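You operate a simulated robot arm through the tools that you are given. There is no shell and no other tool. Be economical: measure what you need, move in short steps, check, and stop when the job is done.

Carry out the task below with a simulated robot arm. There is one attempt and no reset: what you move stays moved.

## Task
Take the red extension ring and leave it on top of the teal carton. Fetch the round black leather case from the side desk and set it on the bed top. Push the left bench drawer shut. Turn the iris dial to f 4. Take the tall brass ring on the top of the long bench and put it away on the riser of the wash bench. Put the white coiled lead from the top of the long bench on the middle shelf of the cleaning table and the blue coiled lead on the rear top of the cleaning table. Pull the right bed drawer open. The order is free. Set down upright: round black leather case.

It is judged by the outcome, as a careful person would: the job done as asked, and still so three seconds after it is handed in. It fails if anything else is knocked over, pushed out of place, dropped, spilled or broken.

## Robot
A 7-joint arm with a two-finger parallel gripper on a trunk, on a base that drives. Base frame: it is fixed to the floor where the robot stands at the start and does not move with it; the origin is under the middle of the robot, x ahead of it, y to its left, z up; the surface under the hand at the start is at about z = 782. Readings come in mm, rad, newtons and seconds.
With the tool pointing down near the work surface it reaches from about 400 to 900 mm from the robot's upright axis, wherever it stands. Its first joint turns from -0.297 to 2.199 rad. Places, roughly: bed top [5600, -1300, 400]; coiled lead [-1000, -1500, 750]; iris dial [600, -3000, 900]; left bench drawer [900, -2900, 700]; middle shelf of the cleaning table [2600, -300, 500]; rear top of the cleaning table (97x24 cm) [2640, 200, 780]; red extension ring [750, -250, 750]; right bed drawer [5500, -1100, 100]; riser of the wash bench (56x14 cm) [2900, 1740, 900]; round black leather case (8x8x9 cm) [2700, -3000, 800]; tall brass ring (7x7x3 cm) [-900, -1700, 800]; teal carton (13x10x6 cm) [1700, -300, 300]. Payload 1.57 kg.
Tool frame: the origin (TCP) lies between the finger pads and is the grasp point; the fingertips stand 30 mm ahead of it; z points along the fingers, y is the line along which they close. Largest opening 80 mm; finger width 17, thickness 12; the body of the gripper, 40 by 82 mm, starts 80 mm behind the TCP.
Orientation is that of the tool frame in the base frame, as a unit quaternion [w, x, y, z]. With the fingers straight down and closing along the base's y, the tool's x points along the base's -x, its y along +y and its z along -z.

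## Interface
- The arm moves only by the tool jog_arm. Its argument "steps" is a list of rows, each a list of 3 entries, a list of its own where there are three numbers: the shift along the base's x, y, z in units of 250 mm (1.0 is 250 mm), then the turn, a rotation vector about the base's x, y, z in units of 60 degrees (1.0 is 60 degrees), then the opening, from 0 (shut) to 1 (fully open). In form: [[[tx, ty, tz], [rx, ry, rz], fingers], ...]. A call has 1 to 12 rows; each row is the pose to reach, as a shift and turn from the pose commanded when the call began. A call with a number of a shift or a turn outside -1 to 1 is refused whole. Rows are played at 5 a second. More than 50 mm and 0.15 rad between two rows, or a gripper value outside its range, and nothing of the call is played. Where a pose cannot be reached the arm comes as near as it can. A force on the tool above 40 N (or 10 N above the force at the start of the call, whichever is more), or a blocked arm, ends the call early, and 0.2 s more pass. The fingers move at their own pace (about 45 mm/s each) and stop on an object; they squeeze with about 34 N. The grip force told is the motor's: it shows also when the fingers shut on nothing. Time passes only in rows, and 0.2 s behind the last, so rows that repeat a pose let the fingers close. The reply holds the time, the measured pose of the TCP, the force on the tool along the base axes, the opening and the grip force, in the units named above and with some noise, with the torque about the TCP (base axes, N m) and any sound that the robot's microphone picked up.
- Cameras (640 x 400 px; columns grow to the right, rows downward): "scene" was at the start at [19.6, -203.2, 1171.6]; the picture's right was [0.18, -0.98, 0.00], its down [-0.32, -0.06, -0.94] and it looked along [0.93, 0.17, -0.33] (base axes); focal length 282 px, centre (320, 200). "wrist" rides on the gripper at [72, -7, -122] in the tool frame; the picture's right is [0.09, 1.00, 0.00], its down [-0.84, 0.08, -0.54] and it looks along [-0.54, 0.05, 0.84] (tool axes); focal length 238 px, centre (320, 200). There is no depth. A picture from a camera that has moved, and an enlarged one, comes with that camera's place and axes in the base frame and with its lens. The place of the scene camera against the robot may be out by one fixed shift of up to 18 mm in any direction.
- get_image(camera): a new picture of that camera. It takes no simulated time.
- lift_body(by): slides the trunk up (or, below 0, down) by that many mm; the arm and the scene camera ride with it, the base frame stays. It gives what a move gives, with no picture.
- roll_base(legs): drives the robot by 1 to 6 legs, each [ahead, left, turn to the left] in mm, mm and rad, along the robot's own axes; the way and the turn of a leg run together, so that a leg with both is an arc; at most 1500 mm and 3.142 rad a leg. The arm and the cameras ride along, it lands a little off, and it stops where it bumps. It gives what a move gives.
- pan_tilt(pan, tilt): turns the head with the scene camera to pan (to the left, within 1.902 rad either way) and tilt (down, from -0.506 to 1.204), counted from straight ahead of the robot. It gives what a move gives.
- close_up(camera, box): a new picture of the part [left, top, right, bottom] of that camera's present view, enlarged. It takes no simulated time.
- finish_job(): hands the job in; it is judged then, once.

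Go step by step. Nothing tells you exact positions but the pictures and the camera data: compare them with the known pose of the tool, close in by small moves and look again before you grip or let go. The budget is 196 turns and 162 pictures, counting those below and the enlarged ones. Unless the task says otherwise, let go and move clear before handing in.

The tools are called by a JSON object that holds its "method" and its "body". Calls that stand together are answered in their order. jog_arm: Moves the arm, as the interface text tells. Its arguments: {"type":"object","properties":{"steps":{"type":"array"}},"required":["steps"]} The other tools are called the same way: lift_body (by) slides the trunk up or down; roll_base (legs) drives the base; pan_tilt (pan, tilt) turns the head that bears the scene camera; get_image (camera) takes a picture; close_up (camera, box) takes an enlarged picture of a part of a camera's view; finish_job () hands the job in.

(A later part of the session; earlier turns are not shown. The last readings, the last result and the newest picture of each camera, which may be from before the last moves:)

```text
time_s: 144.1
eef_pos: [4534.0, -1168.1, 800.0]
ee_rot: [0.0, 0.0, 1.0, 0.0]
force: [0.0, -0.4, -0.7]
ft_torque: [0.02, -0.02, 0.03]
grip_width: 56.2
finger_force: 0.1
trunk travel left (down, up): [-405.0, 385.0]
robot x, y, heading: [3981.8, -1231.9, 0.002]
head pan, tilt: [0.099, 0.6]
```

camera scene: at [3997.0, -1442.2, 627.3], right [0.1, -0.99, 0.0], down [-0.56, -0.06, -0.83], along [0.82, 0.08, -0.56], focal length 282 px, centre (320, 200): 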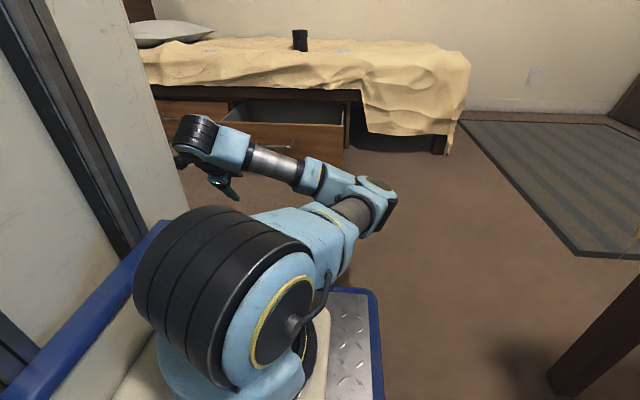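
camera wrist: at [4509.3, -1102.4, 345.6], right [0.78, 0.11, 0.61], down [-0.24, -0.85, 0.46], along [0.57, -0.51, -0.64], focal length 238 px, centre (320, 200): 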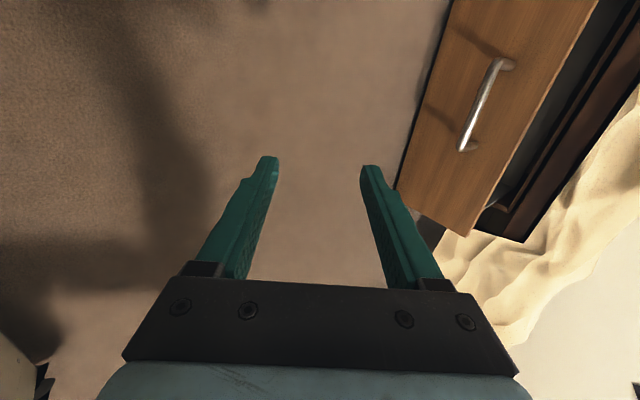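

Tool vertical. Drive back to the -y wall bench and face it.

{"method": "roll_base", "body": {"legs": [[-1500, 0, 0], [-1500, 0, 0], [0, 0, -1.573], [500, 0, 0]]}}

{"method": "lift_body", "body": {"by": 120}}

{"method": "pan_tilt", "body": {"pan": 0.0, "tilt": 0.4}}

{"method": "get_image", "body": {"camera": "scene"}}

{"method": "get_image", "body": {"camera": "wrist"}}

```text
time_s: 164.9
eef_pos: [1087.4, -2323.8, 800.9]
ee_rot: [0.0, 0.696, 0.719, 0.0]
force: [-0.4, 0.2, -0.4]
ft_torque: [0.0, 0.0, -0.02]
grip_width: 56.3
finger_force: 0.1
trunk travel left (down, up): [-405.0, 385.0]
robot x, y, heading: [1008.1, -1773.6, -1.536]
head pan, tilt: [0.099, 0.6]
```

```text
time_s: 166.4
eef_pos: [1087.5, -2324.7, 921.8]
ee_rot: [0.0, 0.696, 0.718, -0.001]
force: [-0.1, -1.1, 0.1]
ft_torque: [0.01, -0.03, -0.01]
grip_width: 56.0
finger_force: 0.1
trunk travel left (down, up): [-525.0, 265.0]
robot x, y, heading: [1005.6, -1771.8, -1.536]
head pan, tilt: [0.099, 0.6]
```

```text
time_s: 167.1
eef_pos: [1087.3, -2324.7, 920.3]
ee_rot: [0.0, 0.695, 0.719, 0.0]
force: [-0.3, -0.5, 0.5]
ft_torque: [0.01, -0.01, -0.02]
grip_width: 56.3
finger_force: 0.0
trunk travel left (down, up): [-525.0, 265.0]
robot x, y, heading: [1008.9, -1773.8, -1.536]
head pan, tilt: [0.0, 0.4]
```

```text
93 pictures are left
camera scene: at [785.1, -1784.4, 1165.5], right [-1.0, -0.04, 0.0], down [-0.01, 0.39, -0.92], along [0.03, -0.92, -0.39], focal length 282 px, centre (320, 200)
```

scene: 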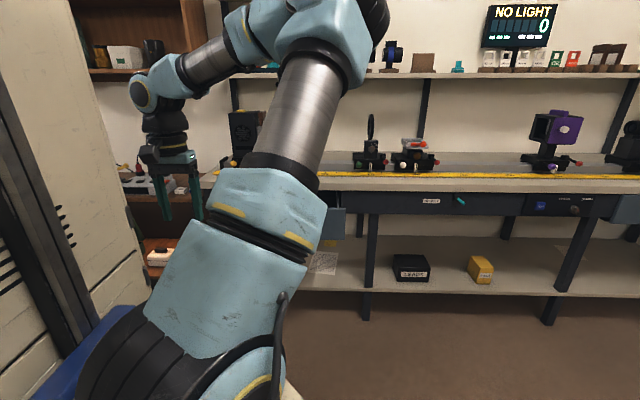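

```text
92 pictures are left
camera wrist: at [1077.3, -2252.7, 1044.4], right [0.99, 0.12, 0.0], down [0.1, -0.83, 0.54], along [0.07, -0.54, -0.84], focal length 238 px, centre (320, 200)
```

wrist: 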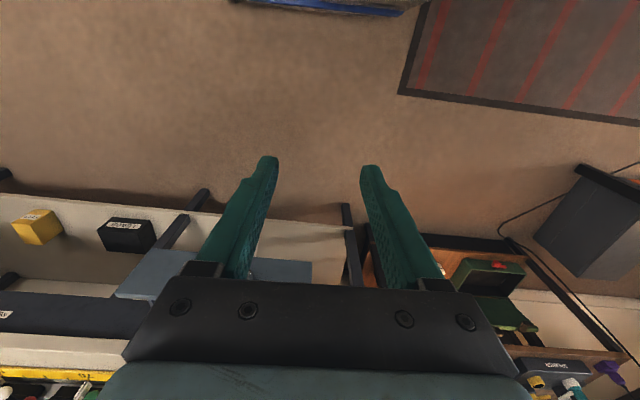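

The iris device is near (606, -3000); the drawer front near (906, -2650), hidden by the arm. Shift right, lower trunk and tilt the tool forward to get a frontal view.

{"method": "roll_base", "body": {"legs": [[0, -180, -0.035]]}}

{"method": "lift_body", "body": {"by": -200}}

{"method": "jog_arm", "body": {"steps": [[[0, 0, 0], [-0.14, 0, 0], 0], [[0, 0, 0], [-0.28, 0, 0], 0], [[0, 0, 0], [-0.42, 0, 0], 0], [[0, 0, 0], [-0.56, 0, 0], 0], [[0, 0, 0], [-0.7, 0, 0], 0], [[0, 0, 0], [-0.84, 0, 0], 0], [[0, 0, 0], [-0.98, 0, 0], 0], [[0, 0, 0], [-0.98, 0, 0], 0]]}}

{"method": "get_image", "body": {"camera": "wrist"}}

{"method": "get_image", "body": {"camera": "scene"}}

```text
time_s: 168.7
eef_pos: [887.4, -2329.7, 921.8]
ee_rot: [-0.001, 0.707, 0.707, 0.0]
force: [-0.4, 0.3, -0.4]
ft_torque: [-0.01, -0.01, 0.0]
grip_width: 55.8
finger_force: 0.0
trunk travel left (down, up): [-525.0, 265.0]
robot x, y, heading: [829.0, -1777.5, -1.571]
head pan, tilt: [0.0, 0.4]
```

```text
time_s: 170.8
eef_pos: [888.2, -2331.1, 721.2]
ee_rot: [0.0, 0.708, 0.706, 0.0]
force: [-0.1, 0.1, 0.0]
ft_torque: [-0.01, -0.01, -0.02]
grip_width: 56.1
finger_force: 0.0
trunk travel left (down, up): [-325.0, 465.0]
robot x, y, heading: [827.5, -1778.8, -1.566]
head pan, tilt: [0.0, 0.4]
```

```text
time_s: 172.3
eef_pos: [807.4, -2372.9, 725.9]
ee_rot: [0.281, 0.698, 0.561, -0.345]
force: [0.8, -0.2, 0.7]
ft_torque: [-0.01, -0.02, -0.02]
grip_width: 0.3
finger_force: 21.1
out of reach, approached as far as the arm can: row 7
trunk travel left (down, up): [-325.0, 465.0]
robot x, y, heading: [822.2, -1776.2, -1.569]
head pan, tilt: [0.0, 0.4]
stopped in row 7: the arm was blocked; the commanded pose is now the measured one
```

```text
91 pictures are left
camera wrist: at [830.6, -2234.6, 743.7], right [0.99, -0.16, -0.07], down [0.05, -0.09, 0.99], along [-0.16, -0.98, -0.08], focal length 238 px, centre (320, 200)
```

wrist: 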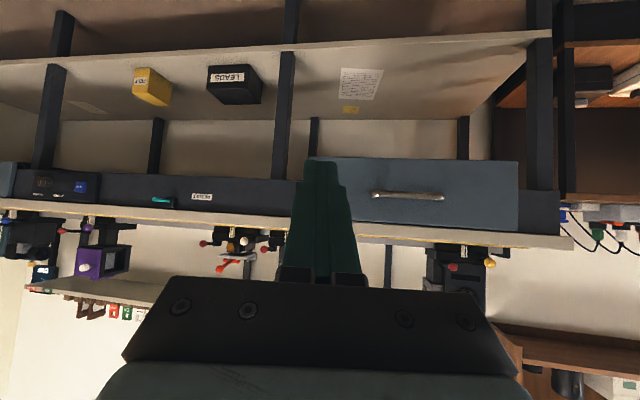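

```text
90 pictures are left
camera scene: at [601.4, -1780.5, 962.7], right [-1.0, 0.0, 0.0], down [0.0, 0.39, -0.92], along [0.0, -0.92, -0.39], focal length 282 px, centre (320, 200)
```

scene: 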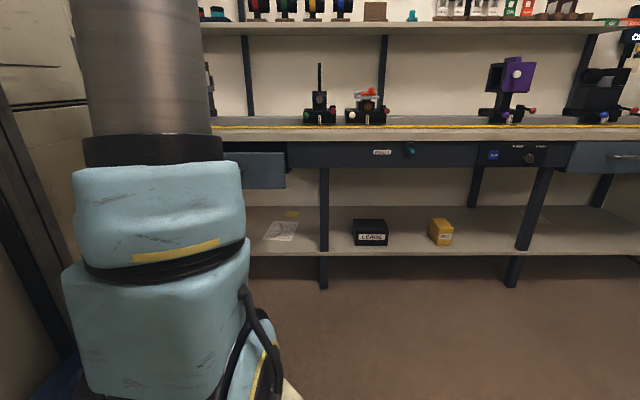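

The drawer handle is at ≈(925, -2710, 688), face ~150 mm out. I'll push on the face beside the handle at about x≈825, z≈660.

{"method": "jog_arm", "body": {"steps": [[[0.05, 0, -0.1], [0, 0, 0], 0], [[0.1, 0, -0.19], [0, 0, 0], 0], [[0.1, 0, -0.19], [0, 0, 0], 0]]}}

{"method": "roll_base", "body": {"legs": [[270, 0, 0]]}}

{"method": "get_image", "body": {"camera": "wrist"}}

{"method": "get_image", "body": {"camera": "scene"}}

```text
time_s: 173.1
eef_pos: [828.7, -2378.4, 679.2]
ee_rot: [0.28, 0.702, 0.556, -0.346]
force: [-0.2, -0.6, 0.5]
ft_torque: [0.01, 0.01, -0.01]
grip_width: 0.4
finger_force: 21.4
trunk travel left (down, up): [-325.0, 465.0]
robot x, y, heading: [826.3, -1778.0, -1.57]
head pan, tilt: [0.0, 0.4]
```

```text
time_s: 175.0
eef_pos: [828.9, -2650.2, 678.0]
ee_rot: [0.278, 0.702, 0.557, -0.346]
force: [-0.5, 0.2, -0.9]
ft_torque: [-0.02, 0.01, 0.01]
grip_width: 0.0
finger_force: 20.9
trunk travel left (down, up): [-325.0, 465.0]
robot x, y, heading: [828.6, -2051.8, -1.568]
head pan, tilt: [0.0, 0.4]
```

```text
89 pictures are left
camera wrist: at [854.0, -2512.1, 696.1], right [0.98, -0.17, -0.07], down [0.05, -0.09, 0.99], along [-0.17, -0.98, -0.08], focal length 238 px, centre (320, 200)
```

wrist: 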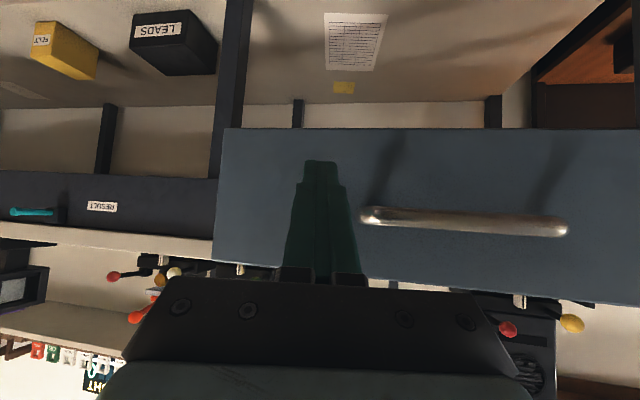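

```text
88 pictures are left
camera scene: at [601.4, -2055.1, 964.5], right [-1.0, 0.0, 0.0], down [0.0, 0.39, -0.92], along [0.0, -0.92, -0.39], focal length 282 px, centre (320, 200)
```

scene: 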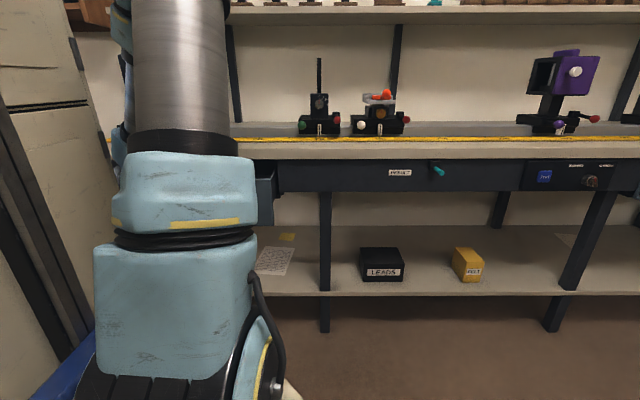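

Fingertips aim at the face left of the handle. Push forward.

{"method": "jog_arm", "body": {"steps": [[[0, -0.1, 0], [0, 0, 0], 0], [[0, -0.2, 0], [0, 0, 0], 0], [[0, -0.3, 0], [0, 0, 0], 0], [[0, -0.4, 0], [0, 0, 0], 0], [[0, -0.5, 0], [0, 0, 0], 0], [[0, -0.6, 0], [0, 0, 0], 0], [[0, -0.7, 0], [0, 0, 0], 0]]}}

{"method": "get_image", "body": {"camera": "wrist"}}

```text
time_s: 176.6
eef_pos: [831.5, -2823.0, 679.8]
ee_rot: [0.278, 0.701, 0.557, -0.348]
force: [-0.5, 0.6, 0.0]
ft_torque: [0.02, -0.01, 0.0]
grip_width: 0.0
finger_force: 21.5
trunk travel left (down, up): [-325.0, 465.0]
robot x, y, heading: [826.2, -2047.8, -1.569]
head pan, tilt: [0.0, 0.4]
```

```text
87 pictures are left
camera wrist: at [855.9, -2683.7, 696.3], right [0.98, -0.17, -0.07], down [0.06, -0.09, 0.99], along [-0.17, -0.98, -0.07], focal length 238 px, centre (320, 200)
```

wrist: 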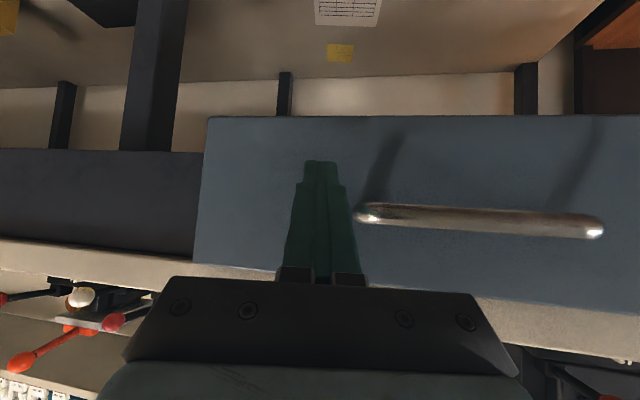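

{"method": "jog_arm", "body": {"steps": [[[0, -0.06, 0], [0, 0, 0], 0], [[0, -0.12, 0], [0, 0, 0], 0], [[0, -0.18, 0], [0, 0, 0], 0], [[0, -0.24, 0], [0, 0, 0], 0], [[0, -0.3, 0], [0, 0, 0], 0], [[0, -0.36, 0], [0, 0, 0], 0]]}}

{"method": "get_image", "body": {"camera": "wrist"}}

{"method": "get_image", "body": {"camera": "scene"}}

```text
time_s: 177.4
eef_pos: [832.0, -2859.0, 680.5]
ee_rot: [0.276, 0.702, 0.557, -0.348]
force: [-3.9, 26.0, 15.5]
ft_torque: [-0.12, 0.01, -0.04]
grip_width: 0.0
finger_force: 21.2
trunk travel left (down, up): [-325.0, 465.0]
robot x, y, heading: [827.3, -2050.4, -1.572]
head pan, tilt: [0.0, 0.4]
stopped in row 3: the force on the tool passed its limit at 72 N (the readings are from after the stop); the commanded pose is now the measured one
```

```text
86 pictures are left
camera wrist: at [856.0, -2720.5, 698.4], right [0.98, -0.17, -0.07], down [0.06, -0.09, 0.99], along [-0.18, -0.98, -0.08], focal length 238 px, centre (320, 200)
```

wrist: 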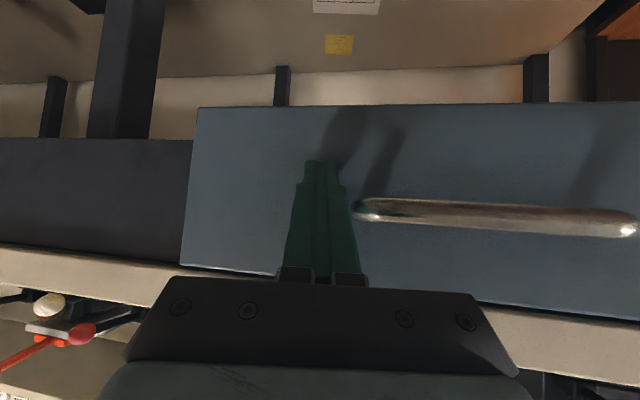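

```text
85 pictures are left
camera scene: at [604.1, -2050.2, 965.9], right [-1.0, 0.0, 0.0], down [0.0, 0.39, -0.92], along [0.0, -0.92, -0.39], focal length 282 px, centre (320, 200)
```

scene: 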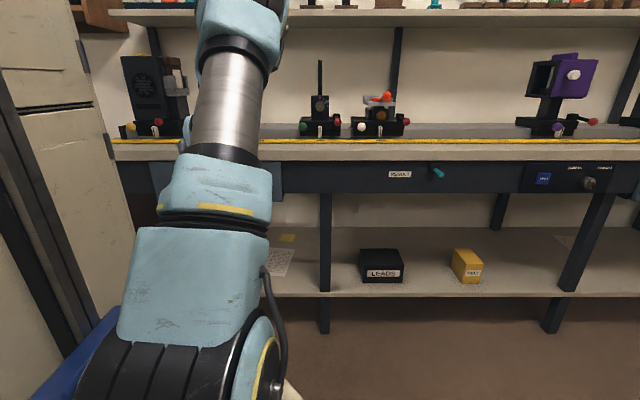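

The drawer hit a hard stop, likely shut. Back off and check.

{"method": "jog_arm", "body": {"steps": [[[0, 0.1, 0], [0, 0, 0], 0], [[0, 0.28, 0], [0, 0, 0], 0], [[0, 0.46, 0], [0, 0, 0], 0], [[0, 0.64, 0], [0, 0, 0], 0], [[0, 0.82, 0], [0, 0, 0], 0], [[0, 1.0, 0], [0, 0, 0], 0]]}}

{"method": "get_image", "body": {"camera": "wrist"}}

{"method": "close_up", "body": {"camera": "scene", "box": [240, 50, 440, 210]}}

```text
time_s: 179.0
eef_pos: [812.2, -2648.3, 685.8]
ee_rot: [0.277, 0.73, 0.513, -0.358]
force: [-0.4, 0.0, -0.3]
ft_torque: [0.0, -0.04, -0.02]
grip_width: 0.0
finger_force: 21.4
trunk travel left (down, up): [-325.0, 465.0]
robot x, y, heading: [826.6, -2050.5, -1.568]
head pan, tilt: [0.0, 0.4]
stopped in row 6: the arm was blocked; the commanded pose is now the measured one
```

```text
84 pictures are left
camera wrist: at [849.5, -2512.4, 699.8], right [0.96, -0.27, -0.04], down [0.02, -0.07, 1.0], along [-0.27, -0.96, -0.06], focal length 238 px, centre (320, 200)
```

wrist: 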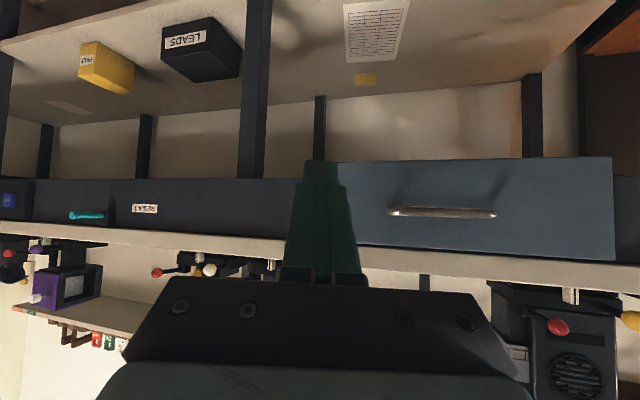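

```text
2.50 times, centred on (340, 130) of scene
camera zoom: at [603.2, -2055.6, 964.6], right [-1.0, 0.0, 0.0], down [0.0, 0.39, -0.92], along [0.0, -0.92, -0.39], focal length 706 px, centre (270, 375)
```

zoom: 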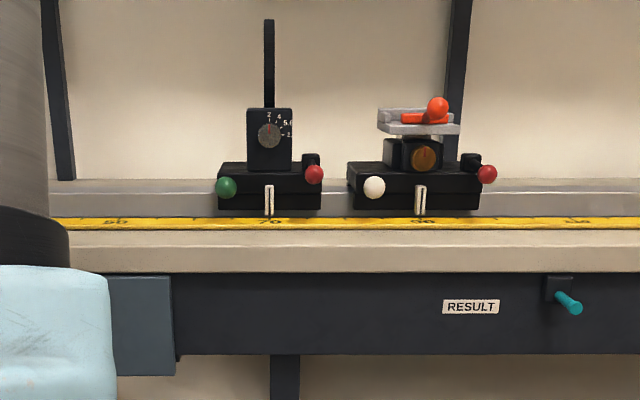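

The drawer is flush shut. Now look closely at the iris dial.

{"method": "close_up", "body": {"camera": "scene", "box": [305, 88, 345, 113]}}

```text
16.00 times, centred on (325, 100) of scene
camera zoom: at [603.2, -2055.6, 964.6], right [-1.0, 0.0, 0.0], down [0.0, 0.39, -0.92], along [0.0, -0.92, -0.39], focal length 4517 px, centre (240, 1792)
```

zoom: 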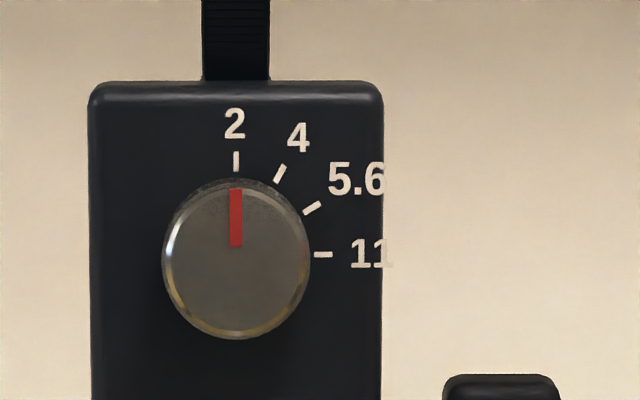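

The dial points at 2; f4 is 30° clockwise. Dial centre ≈(603, ~-3000, 895), 29 mm wide. Reposition the base, raise the trunk, and make the tool horizontal pointing at the bench.

{"method": "roll_base", "body": {"legs": [[-250, 0, 0], [0, -320, 0]]}}

{"method": "lift_body", "body": {"by": 210}}

{"method": "jog_arm", "body": {"steps": [[[0.08, -0.06, 0], [-0.1, 0.022, 0.048], 0.4], [[0.16, -0.12, 0], [-0.2, 0.044, 0.096], 0.6], [[0.24, -0.18, 0], [-0.3, 0.066, 0.144], 0.7], [[0.32, -0.24, 0], [-0.4, 0.088, 0.192], 0.7], [[0.36, -0.3, 0], [-0.5, 0.11, 0.24], 0.7], [[0.36, -0.36, 0], [-0.59, 0.132, 0.289], 0.7], [[0.36, -0.36, 0], [-0.59, 0.132, 0.289], 0.7]]}}

{"method": "get_image", "body": {"camera": "wrist"}}

```text
time_s: 182.6
eef_pos: [490.2, -2397.6, 686.6]
ee_rot: [0.278, 0.729, 0.512, -0.359]
force: [-0.6, -0.5, 0.4]
ft_torque: [0.03, 0.03, 0.0]
grip_width: 0.0
finger_force: 21.3
trunk travel left (down, up): [-325.0, 465.0]
robot x, y, heading: [505.2, -1795.2, -1.566]
head pan, tilt: [0.0, 0.4]
```

```text
time_s: 184.8
eef_pos: [489.8, -2398.5, 898.8]
ee_rot: [0.278, 0.729, 0.511, -0.36]
force: [-0.5, 0.3, 0.2]
ft_torque: [0.02, -0.01, 0.03]
grip_width: 0.0
finger_force: 20.9
trunk travel left (down, up): [-535.0, 255.0]
robot x, y, heading: [506.4, -1800.4, -1.568]
head pan, tilt: [0.0, 0.4]
```

```text
time_s: 186.4
eef_pos: [581.5, -2486.7, 899.7]
ee_rot: [-0.501, -0.499, -0.498, 0.502]
force: [-0.8, 0.7, -1.0]
ft_torque: [0.01, -0.01, 0.0]
grip_width: 56.3
finger_force: 0.1
trunk travel left (down, up): [-535.0, 255.0]
robot x, y, heading: [506.2, -1800.4, -1.567]
head pan, tilt: [0.0, 0.4]
```

```text
81 pictures are left
camera wrist: at [574.4, -2364.8, 827.7], right [1.0, 0.0, -0.09], down [0.08, 0.55, 0.83], along [0.05, -0.84, 0.54], focal length 238 px, centre (320, 200)
```

wrist: 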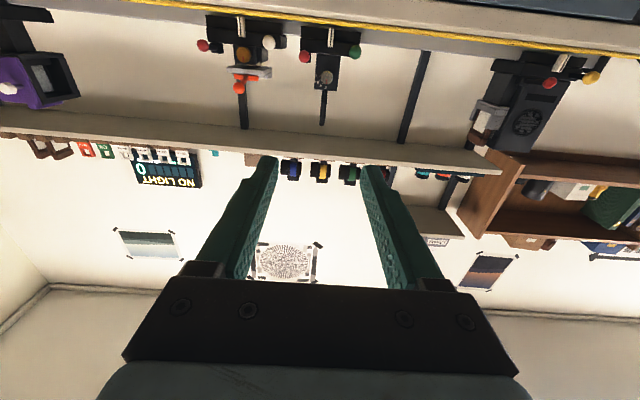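

Tool horizontal. Dial triangulated at ≈(592, -3022, 893). Drive forward 410 mm and check.

{"method": "roll_base", "body": {"legs": [[410, 0, -0.004]]}}

{"method": "get_image", "body": {"camera": "wrist"}}

{"method": "get_image", "body": {"camera": "scene"}}

```text
time_s: 189.0
eef_pos: [571.3, -2904.5, 899.3]
ee_rot: [-0.498, -0.502, -0.495, 0.505]
force: [0.3, -0.7, -0.9]
ft_torque: [0.02, 0.06, 0.0]
grip_width: 56.0
finger_force: 0.0
trunk travel left (down, up): [-535.0, 255.0]
robot x, y, heading: [502.6, -2216.5, -1.58]
head pan, tilt: [0.0, 0.4]
```

```text
80 pictures are left
camera wrist: at [565.5, -2782.8, 827.8], right [1.0, -0.02, -0.09], down [0.09, 0.54, 0.83], along [0.04, -0.84, 0.54], focal length 238 px, centre (320, 200)
```

wrist: 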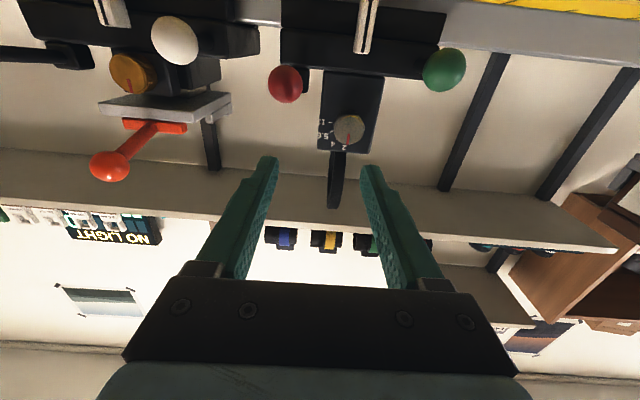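

```text
79 pictures are left
camera scene: at [281.8, -2216.1, 1175.5], right [-1.0, 0.01, 0.0], down [0.0, 0.39, -0.92], along [-0.01, -0.92, -0.39], focal length 282 px, centre (320, 200)
```

scene: 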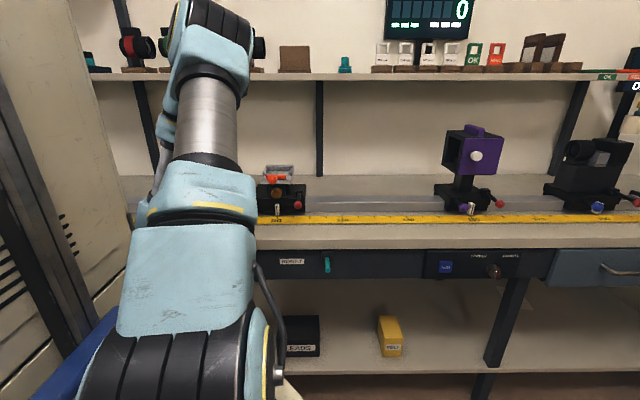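

Dial now at ≈(596, -3008, 892). Align and approach to just in front of it.

{"method": "jog_arm", "body": {"steps": [[[0.1, 0, -0.03], [0, 0, 0.013], 0.7], [[0.1, -0.12, -0.03], [0, 0, 0.013], 0.7], [[0.1, -0.22, -0.03], [0, 0, 0.013], 0.7], [[0.1, -0.22, -0.03], [0, 0, 0.013], 0.7]]}}

{"method": "get_image", "body": {"camera": "wrist"}}

```text
time_s: 190.0
eef_pos: [597.7, -2959.2, 892.4]
ee_rot: [-0.5, -0.5, -0.498, 0.502]
force: [-1.0, 1.0, 0.2]
ft_torque: [0.03, -0.01, -0.02]
grip_width: 55.9
finger_force: 0.1
trunk travel left (down, up): [-535.0, 255.0]
robot x, y, heading: [503.3, -2217.6, -1.583]
head pan, tilt: [0.0, 0.4]
```

```text
78 pictures are left
camera wrist: at [590.2, -2837.6, 820.6], right [1.0, 0.0, -0.09], down [0.08, 0.55, 0.83], along [0.05, -0.84, 0.54], focal length 238 px, centre (320, 200)
```

wrist: 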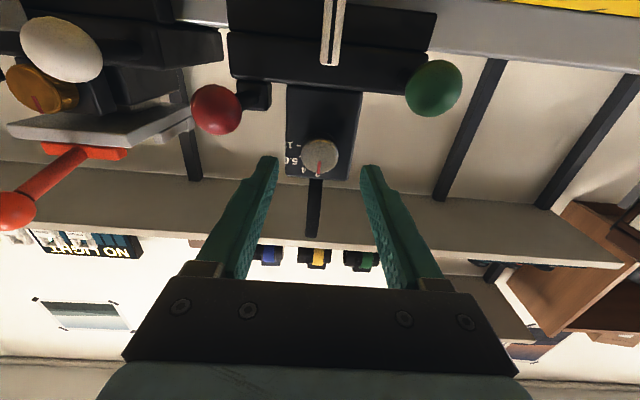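

Dial centred. Advance 32 mm and close gently.

{"method": "jog_arm", "body": {"steps": [[[-0.005, -0.06, 0.004], [0, 0, 0], 0.7], [[-0.005, -0.1, 0.004], [0, 0, 0], 0.7], [[-0.005, -0.13, 0.004], [0, 0, 0], 0.7], [[-0.005, -0.13, 0.004], [0, 0, 0], 0.7]]}}

{"method": "get_image", "body": {"camera": "wrist"}}

```text
time_s: 191.0
eef_pos: [597.0, -2991.7, 893.2]
ee_rot: [-0.501, -0.499, -0.498, 0.501]
force: [0.5, -0.6, 0.6]
ft_torque: [0.01, -0.02, 0.0]
grip_width: 56.0
finger_force: 0.0
trunk travel left (down, up): [-535.0, 255.0]
robot x, y, heading: [503.2, -2221.7, -1.582]
head pan, tilt: [0.0, 0.4]
```

```text
77 pictures are left
camera wrist: at [589.1, -2870.5, 821.3], right [1.0, 0.0, -0.09], down [0.08, 0.55, 0.83], along [0.05, -0.84, 0.54], focal length 238 px, centre (320, 200)
```

wrist: 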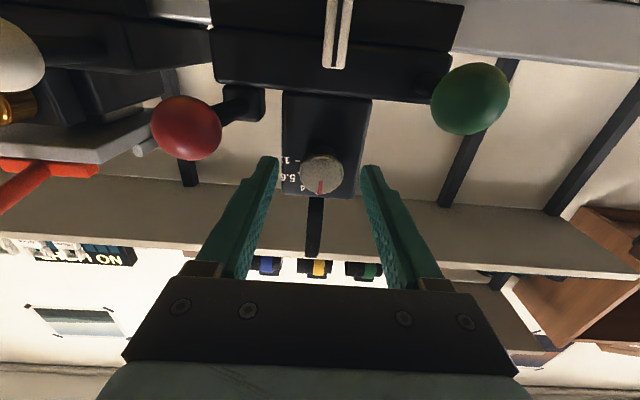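

{"method": "jog_arm", "body": {"steps": [[[-0.002, -0.024, 0], [0, 0, 0], 0.6], [[-0.002, -0.024, 0], [0, 0, 0], 0.2], [[-0.002, -0.024, 0], [0, 0, 0], 0.2], [[-0.002, -0.024, 0], [0, 0, 0], 0.2], [[-0.002, -0.024, 0], [0, 0, 0], 0.2]]}}

{"method": "close_up", "body": {"camera": "wrist", "box": [240, 110, 400, 210]}}

```text
time_s: 192.2
eef_pos: [597.6, -2996.9, 893.4]
ee_rot: [0.501, 0.499, 0.499, -0.501]
force: [11.1, -3.3, 0.9]
ft_torque: [0.11, -0.01, 0.8]
grip_width: 30.1
finger_force: 39.6
trunk travel left (down, up): [-535.0, 255.0]
robot x, y, heading: [503.1, -2216.9, -1.579]
head pan, tilt: [0.0, 0.4]
```

```text
4.00 times, centred on (320, 160) of wrist
camera zoom: at [589.5, -2876.1, 821.5], right [1.0, 0.0, -0.09], down [0.08, 0.55, 0.83], along [0.05, -0.84, 0.54], focal length 953 px, centre (320, 360)
```

zoom: 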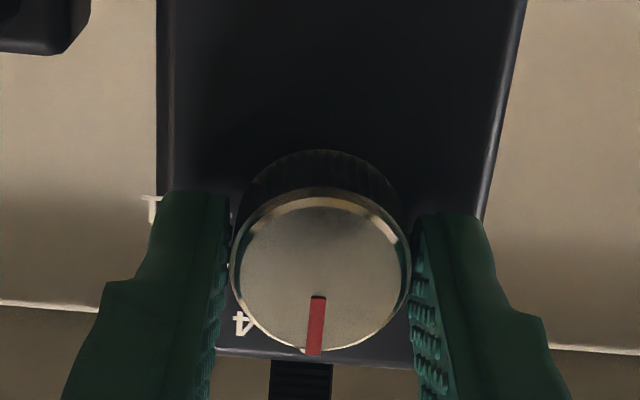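

Gripped. Rotate 30° clockwise (about -y), easing x slightly.

{"method": "jog_arm", "body": {"steps": [[[0.006, 0, 0], [0, -0.1, 0], 0.2], [[0.006, 0, 0], [0, -0.2, 0], 0.2], [[0.006, 0, 0], [0, -0.3, 0], 0.2], [[0.006, 0, 0], [0, -0.4, 0], 0.2], [[0.006, 0, 0], [0, -0.5, 0], 0.2], [[0.006, 0, 0], [0, -0.5, 0], 0.2]]}}

{"method": "close_up", "body": {"camera": "wrist", "box": [240, 110, 400, 210]}}

```text
time_s: 193.6
eef_pos: [596.9, -2998.1, 892.6]
ee_rot: [0.613, 0.612, 0.352, -0.355]
force: [8.9, -1.1, 9.4]
ft_torque: [-0.05, 0.0, 0.78]
grip_width: 29.9
finger_force: 39.6
trunk travel left (down, up): [-535.0, 255.0]
robot x, y, heading: [506.0, -2217.0, -1.582]
head pan, tilt: [0.0, 0.4]
```

```text
4.00 times, centred on (320, 160) of wrist
camera zoom: at [626.8, -2876.2, 827.9], right [0.91, 0.0, 0.42], down [-0.35, 0.55, 0.76], along [-0.23, -0.84, 0.5], focal length 953 px, centre (320, 360)
```

zoom: 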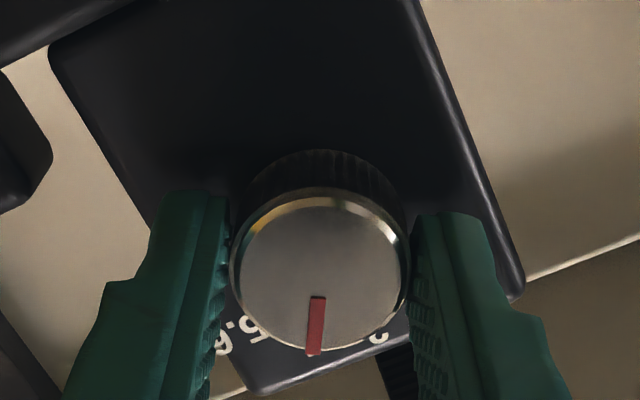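

Dial turned with the fingers, pointer between 2 and 5.6. Release and back out straight.

{"method": "jog_arm", "body": {"steps": [[[0, 0, 0], [0, 0, 0], 0.7], [[0, 0, 0], [0, 0, 0], 0.7], [[0, 0, 0], [0, 0, 0], 0.7], [[0, 0.12, 0], [0, 0, 0], 0.7], [[0, 0.3, 0], [0, 0, 0], 0.7], [[0, 0.48, 0], [0, 0, 0], 0.7]]}}

{"method": "close_up", "body": {"camera": "wrist", "box": [220, 50, 420, 180]}}

```text
time_s: 195.0
eef_pos: [597.0, -2879.8, 892.4]
ee_rot: [0.613, 0.612, 0.351, -0.356]
force: [0.4, 0.1, 0.0]
ft_torque: [0.03, -0.02, 0.02]
grip_width: 55.9
finger_force: 0.0
trunk travel left (down, up): [-535.0, 255.0]
robot x, y, heading: [504.5, -2217.1, -1.586]
head pan, tilt: [0.0, 0.4]
```

```text
3.08 times, centred on (320, 115) of wrist
camera zoom: at [626.7, -2758.1, 827.7], right [0.91, 0.0, 0.42], down [-0.35, 0.55, 0.76], along [-0.23, -0.84, 0.5], focal length 733 px, centre (320, 462)
```

zoom: 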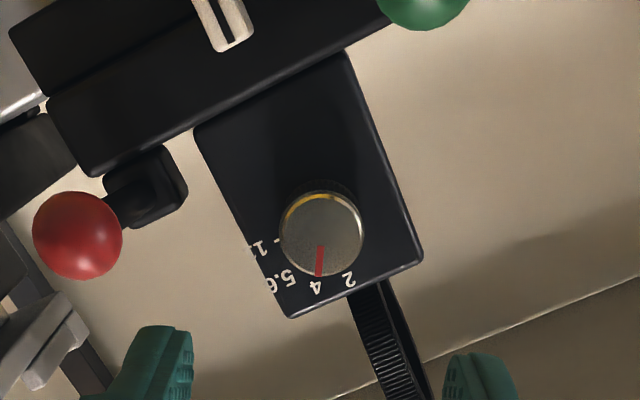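

The dial reads 4. Back away and restore the vertical tool.

{"method": "roll_base", "body": {"legs": [[-500, 0, 0]]}}

{"method": "jog_arm", "body": {"steps": [[[0, 0, 0.05], [0.1225, 0.0325, 0.033], 0.7], [[0, 0, 0.1], [0.245, 0.065, 0.066], 0.7], [[0, 0, 0.15], [0.3675, 0.0975, 0.099], 0.7], [[0, 0, 0.2], [0.49, 0.13, 0.132], 0.7], [[0, 0, 0.25], [0.6125, 0.1625, 0.165], 0.7], [[0, 0, 0.3], [0.735, 0.195, 0.198], 0.7], [[0, 0, 0.3], [0.735, 0.195, 0.198], 0.7]]}}

{"method": "jog_arm", "body": {"steps": [[[0, 0.06, 0.05], [0.1225, 0.0325, 0.033], 0.7], [[0, 0.12, 0.1], [0.245, 0.065, 0.066], 0.7], [[0, 0.18, 0.15], [0.3675, 0.0975, 0.099], 0.7], [[0, 0.24, 0.2], [0.49, 0.13, 0.132], 0.7], [[0, 0.3, 0.2], [0.6125, 0.1625, 0.165], 0.7], [[0, 0.36, 0.2], [0.735, 0.195, 0.198], 0.7], [[0, 0.36, 0.2], [0.735, 0.195, 0.198], 0.7]]}}

{"method": "roll_base", "body": {"legs": [[-400, 0, 0], [0, 0, -1.56]]}}

{"method": "get_image", "body": {"camera": "scene"}}

```text
time_s: 198.0
eef_pos: [601.0, -2376.7, 893.2]
ee_rot: [0.612, 0.613, 0.351, -0.356]
force: [0.3, -0.3, 0.2]
ft_torque: [0.0, 0.02, 0.0]
grip_width: 55.8
finger_force: 0.1
trunk travel left (down, up): [-535.0, 255.0]
robot x, y, heading: [508.8, -1711.9, -1.582]
head pan, tilt: [0.0, 0.4]
```

```text
time_s: 199.6
eef_pos: [602.1, -2375.2, 968.1]
ee_rot: [0.334, 0.719, 0.578, -0.193]
force: [0.2, -0.2, -1.0]
ft_torque: [-0.06, 0.0, 0.01]
grip_width: 56.1
finger_force: 0.1
trunk travel left (down, up): [-535.0, 255.0]
robot x, y, heading: [512.4, -1711.6, -1.586]
head pan, tilt: [0.0, 0.4]
```

```text
time_s: 201.2
eef_pos: [601.1, -2284.0, 1018.2]
ee_rot: [-0.002, 0.706, 0.708, 0.001]
force: [0.0, 0.3, 0.5]
ft_torque: [0.04, 0.01, -0.03]
grip_width: 55.9
finger_force: 0.0
trunk travel left (down, up): [-535.0, 255.0]
robot x, y, heading: [514.1, -1710.9, -1.581]
head pan, tilt: [0.0, 0.4]
```

```text
time_s: 207.4
eef_pos: [-57.5, -1417.8, 1017.6]
ee_rot: [0.0, 1.0, 0.011, 0.001]
force: [0.8, -0.5, -0.5]
ft_torque: [0.03, 0.01, -0.03]
grip_width: 56.1
finger_force: 0.1
trunk travel left (down, up): [-535.0, 255.0]
robot x, y, heading: [514.9, -1318.7, -3.137]
head pan, tilt: [0.0, 0.4]
```

```text
73 pictures are left
camera scene: at [508.7, -1075.5, 1175.5], right [-0.01, 1.0, 0.0], down [0.39, 0.0, -0.92], along [-0.92, -0.01, -0.39], focal length 282 px, centre (320, 200)
```

scene: 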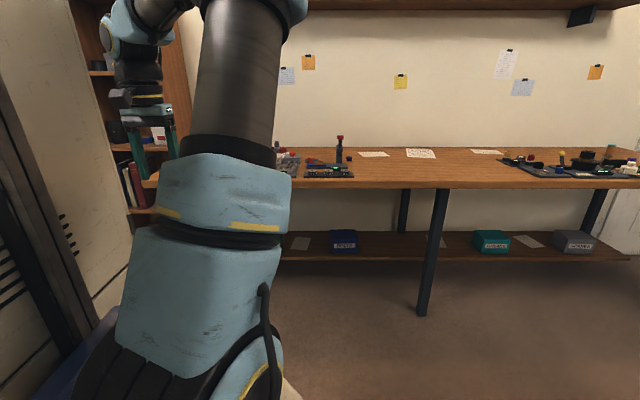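

Facing the long bench. Move left and closer for a look at its left end.

{"method": "roll_base", "body": {"legs": [[0, 250, 0], [320, 0, 0]]}}

{"method": "pan_tilt", "body": {"pan": 0.15, "tilt": 0.5}}

{"method": "get_image", "body": {"camera": "scene"}}

{"method": "get_image", "body": {"camera": "wrist"}}

```text
time_s: 211.0
eef_pos: [-380.1, -1659.1, 1018.3]
ee_rot: [-0.001, 1.0, 0.006, 0.001]
force: [0.4, 0.1, 0.7]
ft_torque: [-0.02, 0.02, 0.0]
grip_width: 56.1
finger_force: 0.0
trunk travel left (down, up): [-535.0, 255.0]
robot x, y, heading: [189.5, -1559.9, 3.136]
head pan, tilt: [0.0, 0.4]
```

```text
time_s: 211.7
eef_pos: [-380.7, -1660.5, 1018.0]
ee_rot: [-0.001, 1.0, 0.006, 0.001]
force: [0.8, 0.4, -1.0]
ft_torque: [-0.01, -0.01, 0.01]
grip_width: 56.2
finger_force: 0.0
trunk travel left (down, up): [-535.0, 255.0]
robot x, y, heading: [189.4, -1560.1, 3.14]
head pan, tilt: [0.15, 0.499]
```

```text
72 pictures are left
camera scene: at [189.8, -1335.7, 1166.4], right [-0.15, 0.99, 0.0], down [0.47, 0.07, -0.88], along [-0.87, -0.13, -0.48], focal length 282 px, centre (320, 200)
```

scene: 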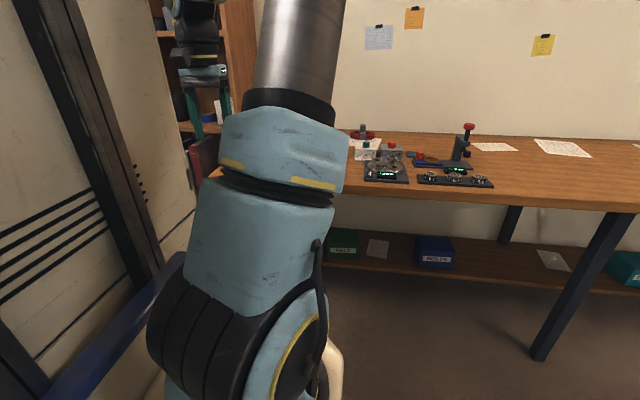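

```text
71 pictures are left
camera wrist: at [-310.0, -1652.5, 1141.0], right [0.1, -0.99, 0.0], down [-0.84, -0.09, 0.54], along [-0.54, -0.05, -0.84], focal length 238 px, centre (320, 200)
```

wrist: 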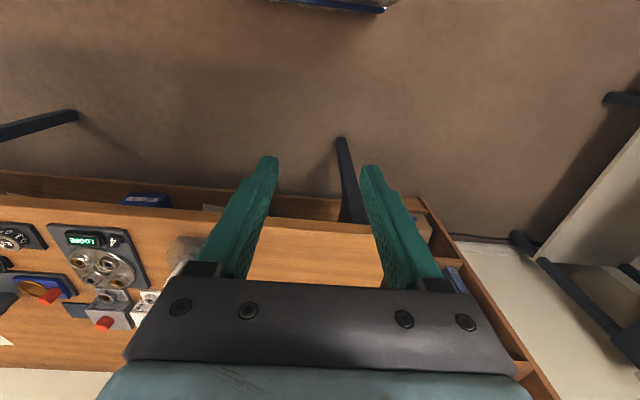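

Move the arm over the bench to see from above.

{"method": "jog_arm", "body": {"steps": [[[-0.18, 0.06, 0.05], [0, 0, 0], 1], [[-0.36, 0.12, 0.1], [0, 0, 0], 1], [[-0.54, 0.18, 0.1], [0, 0, 0], 1], [[-0.72, 0.24, 0.1], [0, 0, 0], 1], [[-0.86, 0.3, 0.1], [0, 0, 0], 1], [[-0.86, 0.3, 0.1], [0, 0, 0], 1]]}}

{"method": "get_image", "body": {"camera": "wrist"}}

{"method": "close_up", "body": {"camera": "scene", "box": [330, 100, 530, 220]}}

```text
time_s: 213.1
eef_pos: [-593.8, -1584.1, 1043.1]
ee_rot: [-0.002, 1.0, 0.007, 0.001]
force: [0.2, -0.4, 1.0]
ft_torque: [0.03, 0.0, 0.01]
grip_width: 80.1
finger_force: 0.1
trunk travel left (down, up): [-535.0, 255.0]
robot x, y, heading: [193.3, -1563.0, 3.141]
head pan, tilt: [0.15, 0.499]
```

```text
70 pictures are left
camera wrist: at [-523.8, -1576.3, 1165.1], right [0.1, -0.99, 0.0], down [-0.84, -0.09, 0.54], along [-0.54, -0.05, -0.84], focal length 238 px, centre (320, 200)
```

wrist: 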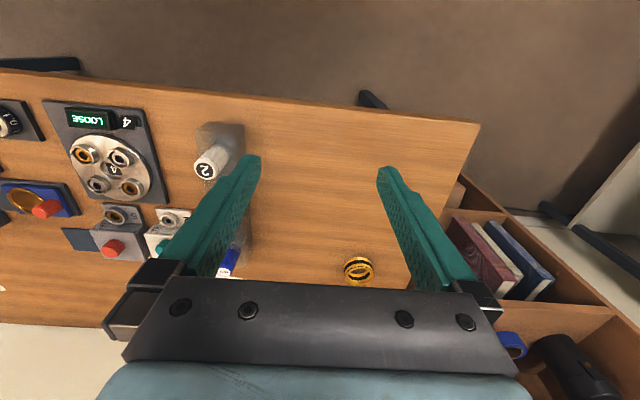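

```text
3.20 times, centred on (430, 160) of scene
camera zoom: at [190.0, -1335.8, 1166.4], right [-0.15, 0.99, 0.0], down [0.47, 0.07, -0.88], along [-0.87, -0.13, -0.48], focal length 903 px, centre (-32, 328)
```

zoom: 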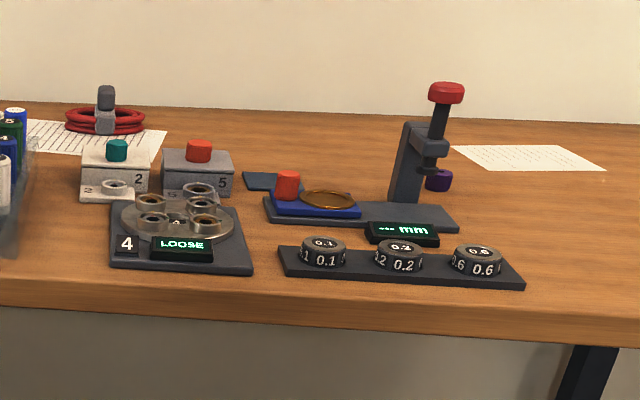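

Brass ring visible near the right end; a red coil at the back. Move forward for a view of the rest.

{"method": "roll_base", "body": {"legs": [[240, 0, 0]]}}

{"method": "get_image", "body": {"camera": "wrist"}}

{"method": "get_image", "body": {"camera": "scene"}}

```text
time_s: 214.8
eef_pos: [-833.4, -1578.6, 1041.1]
ee_rot: [-0.001, 1.0, 0.004, 0.001]
force: [0.5, -0.5, 0.4]
ft_torque: [-0.01, -0.03, -0.01]
grip_width: 80.2
finger_force: 0.1
trunk travel left (down, up): [-535.0, 255.0]
robot x, y, heading: [-50.0, -1561.1, 3.128]
head pan, tilt: [0.15, 0.499]
```

```text
68 pictures are left
camera wrist: at [-763.5, -1571.5, 1165.0], right [0.1, -1.0, 0.0], down [-0.84, -0.08, 0.54], along [-0.54, -0.05, -0.84], focal length 238 px, centre (320, 200)
```

wrist: 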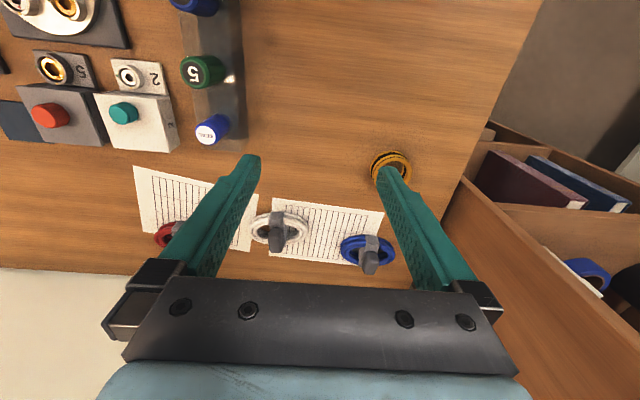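

```text
67 pictures are left
camera scene: at [-48.8, -1334.6, 1166.4], right [-0.14, 0.99, 0.0], down [0.47, 0.07, -0.88], along [-0.87, -0.12, -0.48], focal length 282 px, centre (320, 200)
```

scene: 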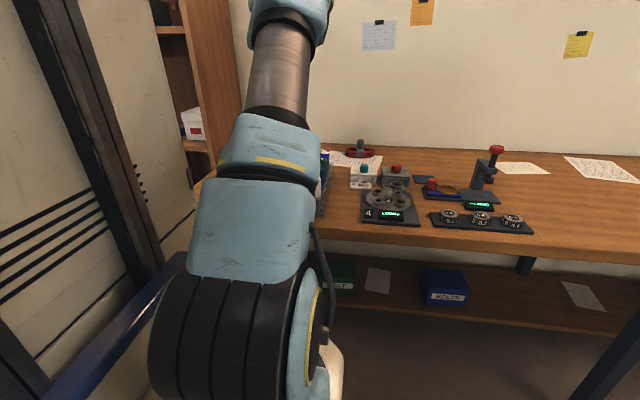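

White coil ≈(-1076, -1520), blue ≈(-1118, -1706), brass ring ≈(-913, -1701). Zoom on the leads.

{"method": "close_up", "body": {"camera": "wrist", "box": [240, 140, 420, 285]}}

```text
2.76 times, centred on (330, 212) of wrist
camera zoom: at [-763.5, -1571.5, 1165.0], right [0.1, -1.0, 0.0], down [-0.84, -0.08, 0.54], along [-0.54, -0.05, -0.84], focal length 658 px, centre (292, 166)
```

zoom: 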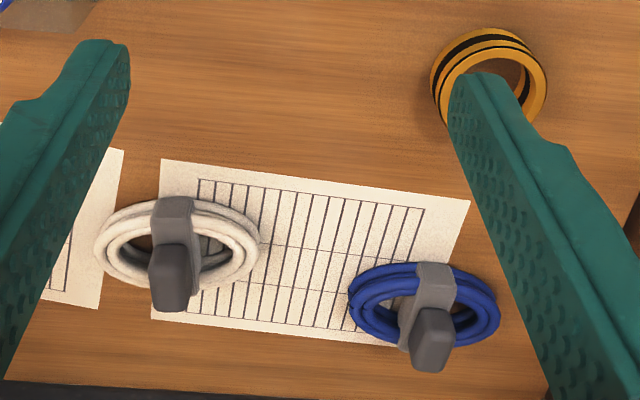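

Coils have a central gray plug ~29 mm wide to grip. I need the base closer: forward 140 and right 60.

{"method": "roll_base", "body": {"legs": [[0, -60, 0.01], [140, 0, 0]]}}

{"method": "jog_arm", "body": {"steps": [[[-0.1, -0.02, -0.1], [0, 0, 0], 1], [[-0.2, -0.02, -0.2], [0, 0, 0], 1], [[-0.3, -0.02, -0.3], [0, 0, 0], 1], [[-0.4, -0.02, -0.38], [0, 0, 0], 1], [[-0.4, -0.02, -0.38], [0, 0, 0], 1]]}}

{"method": "get_image", "body": {"camera": "wrist"}}

```text
time_s: 216.7
eef_pos: [-975.4, -1528.1, 1041.2]
ee_rot: [-0.001, 1.0, 0.009, 0.001]
force: [-0.3, 0.8, -0.2]
ft_torque: [0.03, 0.0, 0.0]
grip_width: 80.2
finger_force: 0.2
trunk travel left (down, up): [-535.0, 255.0]
robot x, y, heading: [-188.8, -1503.4, -3.132]
head pan, tilt: [0.15, 0.499]
```

```text
time_s: 217.9
eef_pos: [-1065.3, -1533.4, 943.8]
ee_rot: [-0.001, 1.0, 0.01, 0.002]
force: [-0.3, 0.5, -0.2]
ft_torque: [0.0, -0.04, -0.01]
grip_width: 79.9
finger_force: 0.0
out of reach, approached as far as the arm can: row 4, 5
trunk travel left (down, up): [-535.0, 255.0]
robot x, y, heading: [-188.1, -1502.8, -3.138]
head pan, tilt: [0.15, 0.499]
```

```text
65 pictures are left
camera wrist: at [-994.9, -1526.8, 1067.5], right [0.11, -0.99, 0.0], down [-0.84, -0.09, 0.54], along [-0.54, -0.06, -0.84], focal length 238 px, centre (320, 200)
```

wrist: 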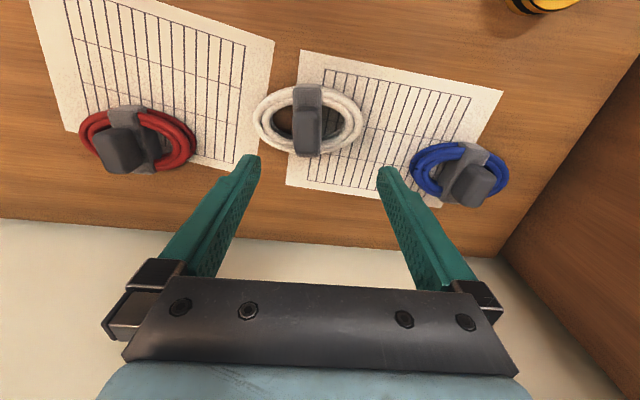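

White lead centre ≈(-1065, -1520), within reach. Centre on it and descend partway.

{"method": "jog_arm", "body": {"steps": [[[0, 0.05, -0.1], [0, 0, 0], 1], [[0, 0.05, -0.2], [0, 0, 0], 1], [[0, 0.05, -0.3], [0, 0, 0], 1], [[0, 0.05, -0.3], [0, 0, 0], 1]]}}

{"method": "close_up", "body": {"camera": "wrist", "box": [220, 60, 420, 210]}}

```text
time_s: 218.9
eef_pos: [-1065.6, -1520.7, 869.9]
ee_rot: [-0.002, 1.0, 0.008, 0.001]
force: [0.5, 0.2, -0.5]
ft_torque: [0.0, -0.01, 0.01]
grip_width: 80.0
finger_force: 0.0
trunk travel left (down, up): [-535.0, 255.0]
robot x, y, heading: [-189.9, -1501.0, -3.137]
head pan, tilt: [0.15, 0.499]
```

```text
2.67 times, centred on (320, 135) of wrist
camera zoom: at [-995.7, -1512.7, 993.4], right [0.11, -0.99, 0.0], down [-0.84, -0.09, 0.54], along [-0.54, -0.06, -0.84], focal length 636 px, centre (320, 373)
```

zoom: 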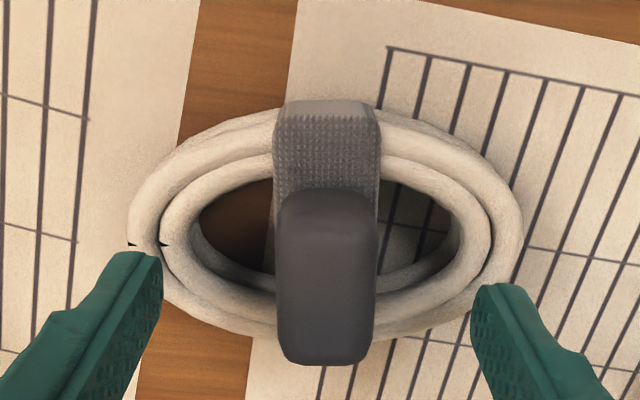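

Plug top ≈833, width 27 mm. Narrow the fingers to ~45 mm to fit inside the coil, descend and grip the plug.

{"method": "jog_arm", "body": {"steps": [[[-0.004, -0.008, 0], [0, 0, 0], 0.56], [[-0.004, -0.008, 0], [0, 0, 0], 0.56], [[-0.004, -0.008, -0.1], [0, 0, 0], 0.56], [[-0.004, -0.008, -0.18], [0, 0, 0], 0.56], [[-0.004, -0.008, -0.18], [0, 0, 0], 0.2], [[-0.004, -0.008, -0.18], [0, 0, 0], 0.2], [[-0.004, -0.008, -0.18], [0, 0, 0], 0.2]]}}

{"method": "get_image", "body": {"camera": "wrist"}}

```text
time_s: 219.8
eef_pos: [-1067.4, -1522.8, 855.1]
ee_rot: [0.001, 1.0, 0.009, -0.006]
force: [10.9, 1.7, 19.2]
ft_torque: [0.13, -0.47, -0.09]
grip_width: 44.9
finger_force: 0.1
trunk travel left (down, up): [-535.0, 255.0]
robot x, y, heading: [-188.2, -1503.8, -3.138]
head pan, tilt: [0.15, 0.499]
stopped in row 4: the force on the tool passed its limit at 57 N (the readings are from after the stop); the commanded pose is now the measured one
```

```text
63 pictures are left
camera wrist: at [-995.4, -1515.0, 977.2], right [0.11, -0.99, 0.0], down [-0.83, -0.09, 0.55], along [-0.55, -0.06, -0.83], focal length 238 px, centre (320, 200)
```

wrist: 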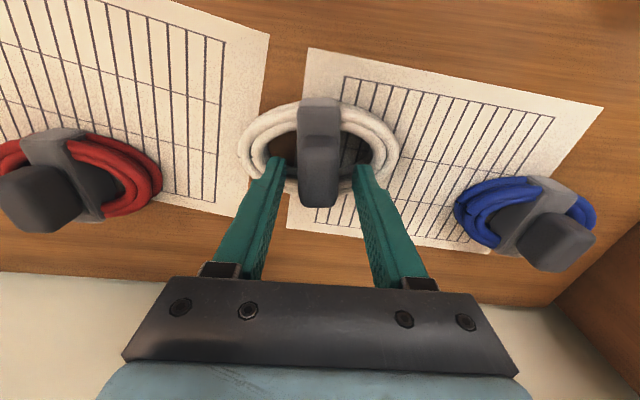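

The fingers touched the coil; the centre is really x≈-1058 and the plug taller (~850). Raise, shift, narrow the fingers and retry.

{"method": "jog_arm", "body": {"steps": [[[0, 0, 0.08], [0, 0, 0], 0.56], [[0.036, 0, 0.1], [0, 0, 0], 0.44], [[0.036, 0, 0.1], [0, 0, 0], 0.44]]}}

{"method": "close_up", "body": {"camera": "wrist", "box": [220, 60, 420, 210]}}

```text
time_s: 220.6
eef_pos: [-1059.2, -1523.5, 875.3]
ee_rot: [0.0, 1.0, 0.009, -0.004]
force: [0.7, 0.5, 0.0]
ft_torque: [0.0, -0.03, 0.02]
grip_width: 35.1
finger_force: 0.1
trunk travel left (down, up): [-535.0, 255.0]
robot x, y, heading: [-184.8, -1502.8, -3.138]
head pan, tilt: [0.15, 0.499]
```

```text
2.67 times, centred on (320, 135) of wrist
camera zoom: at [-987.5, -1515.3, 999.1], right [0.11, -0.99, 0.0], down [-0.83, -0.09, 0.55], along [-0.55, -0.06, -0.84], focal length 636 px, centre (320, 373)
```

zoom: 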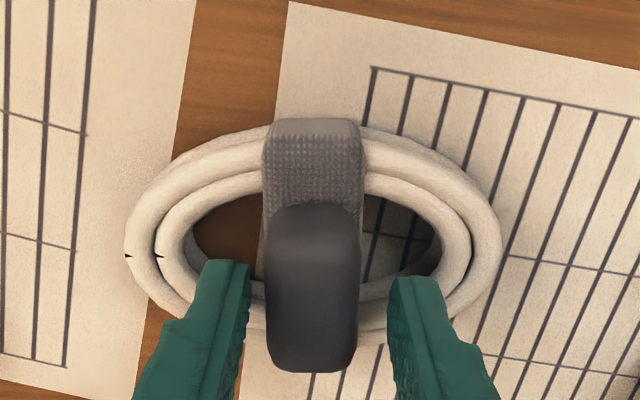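

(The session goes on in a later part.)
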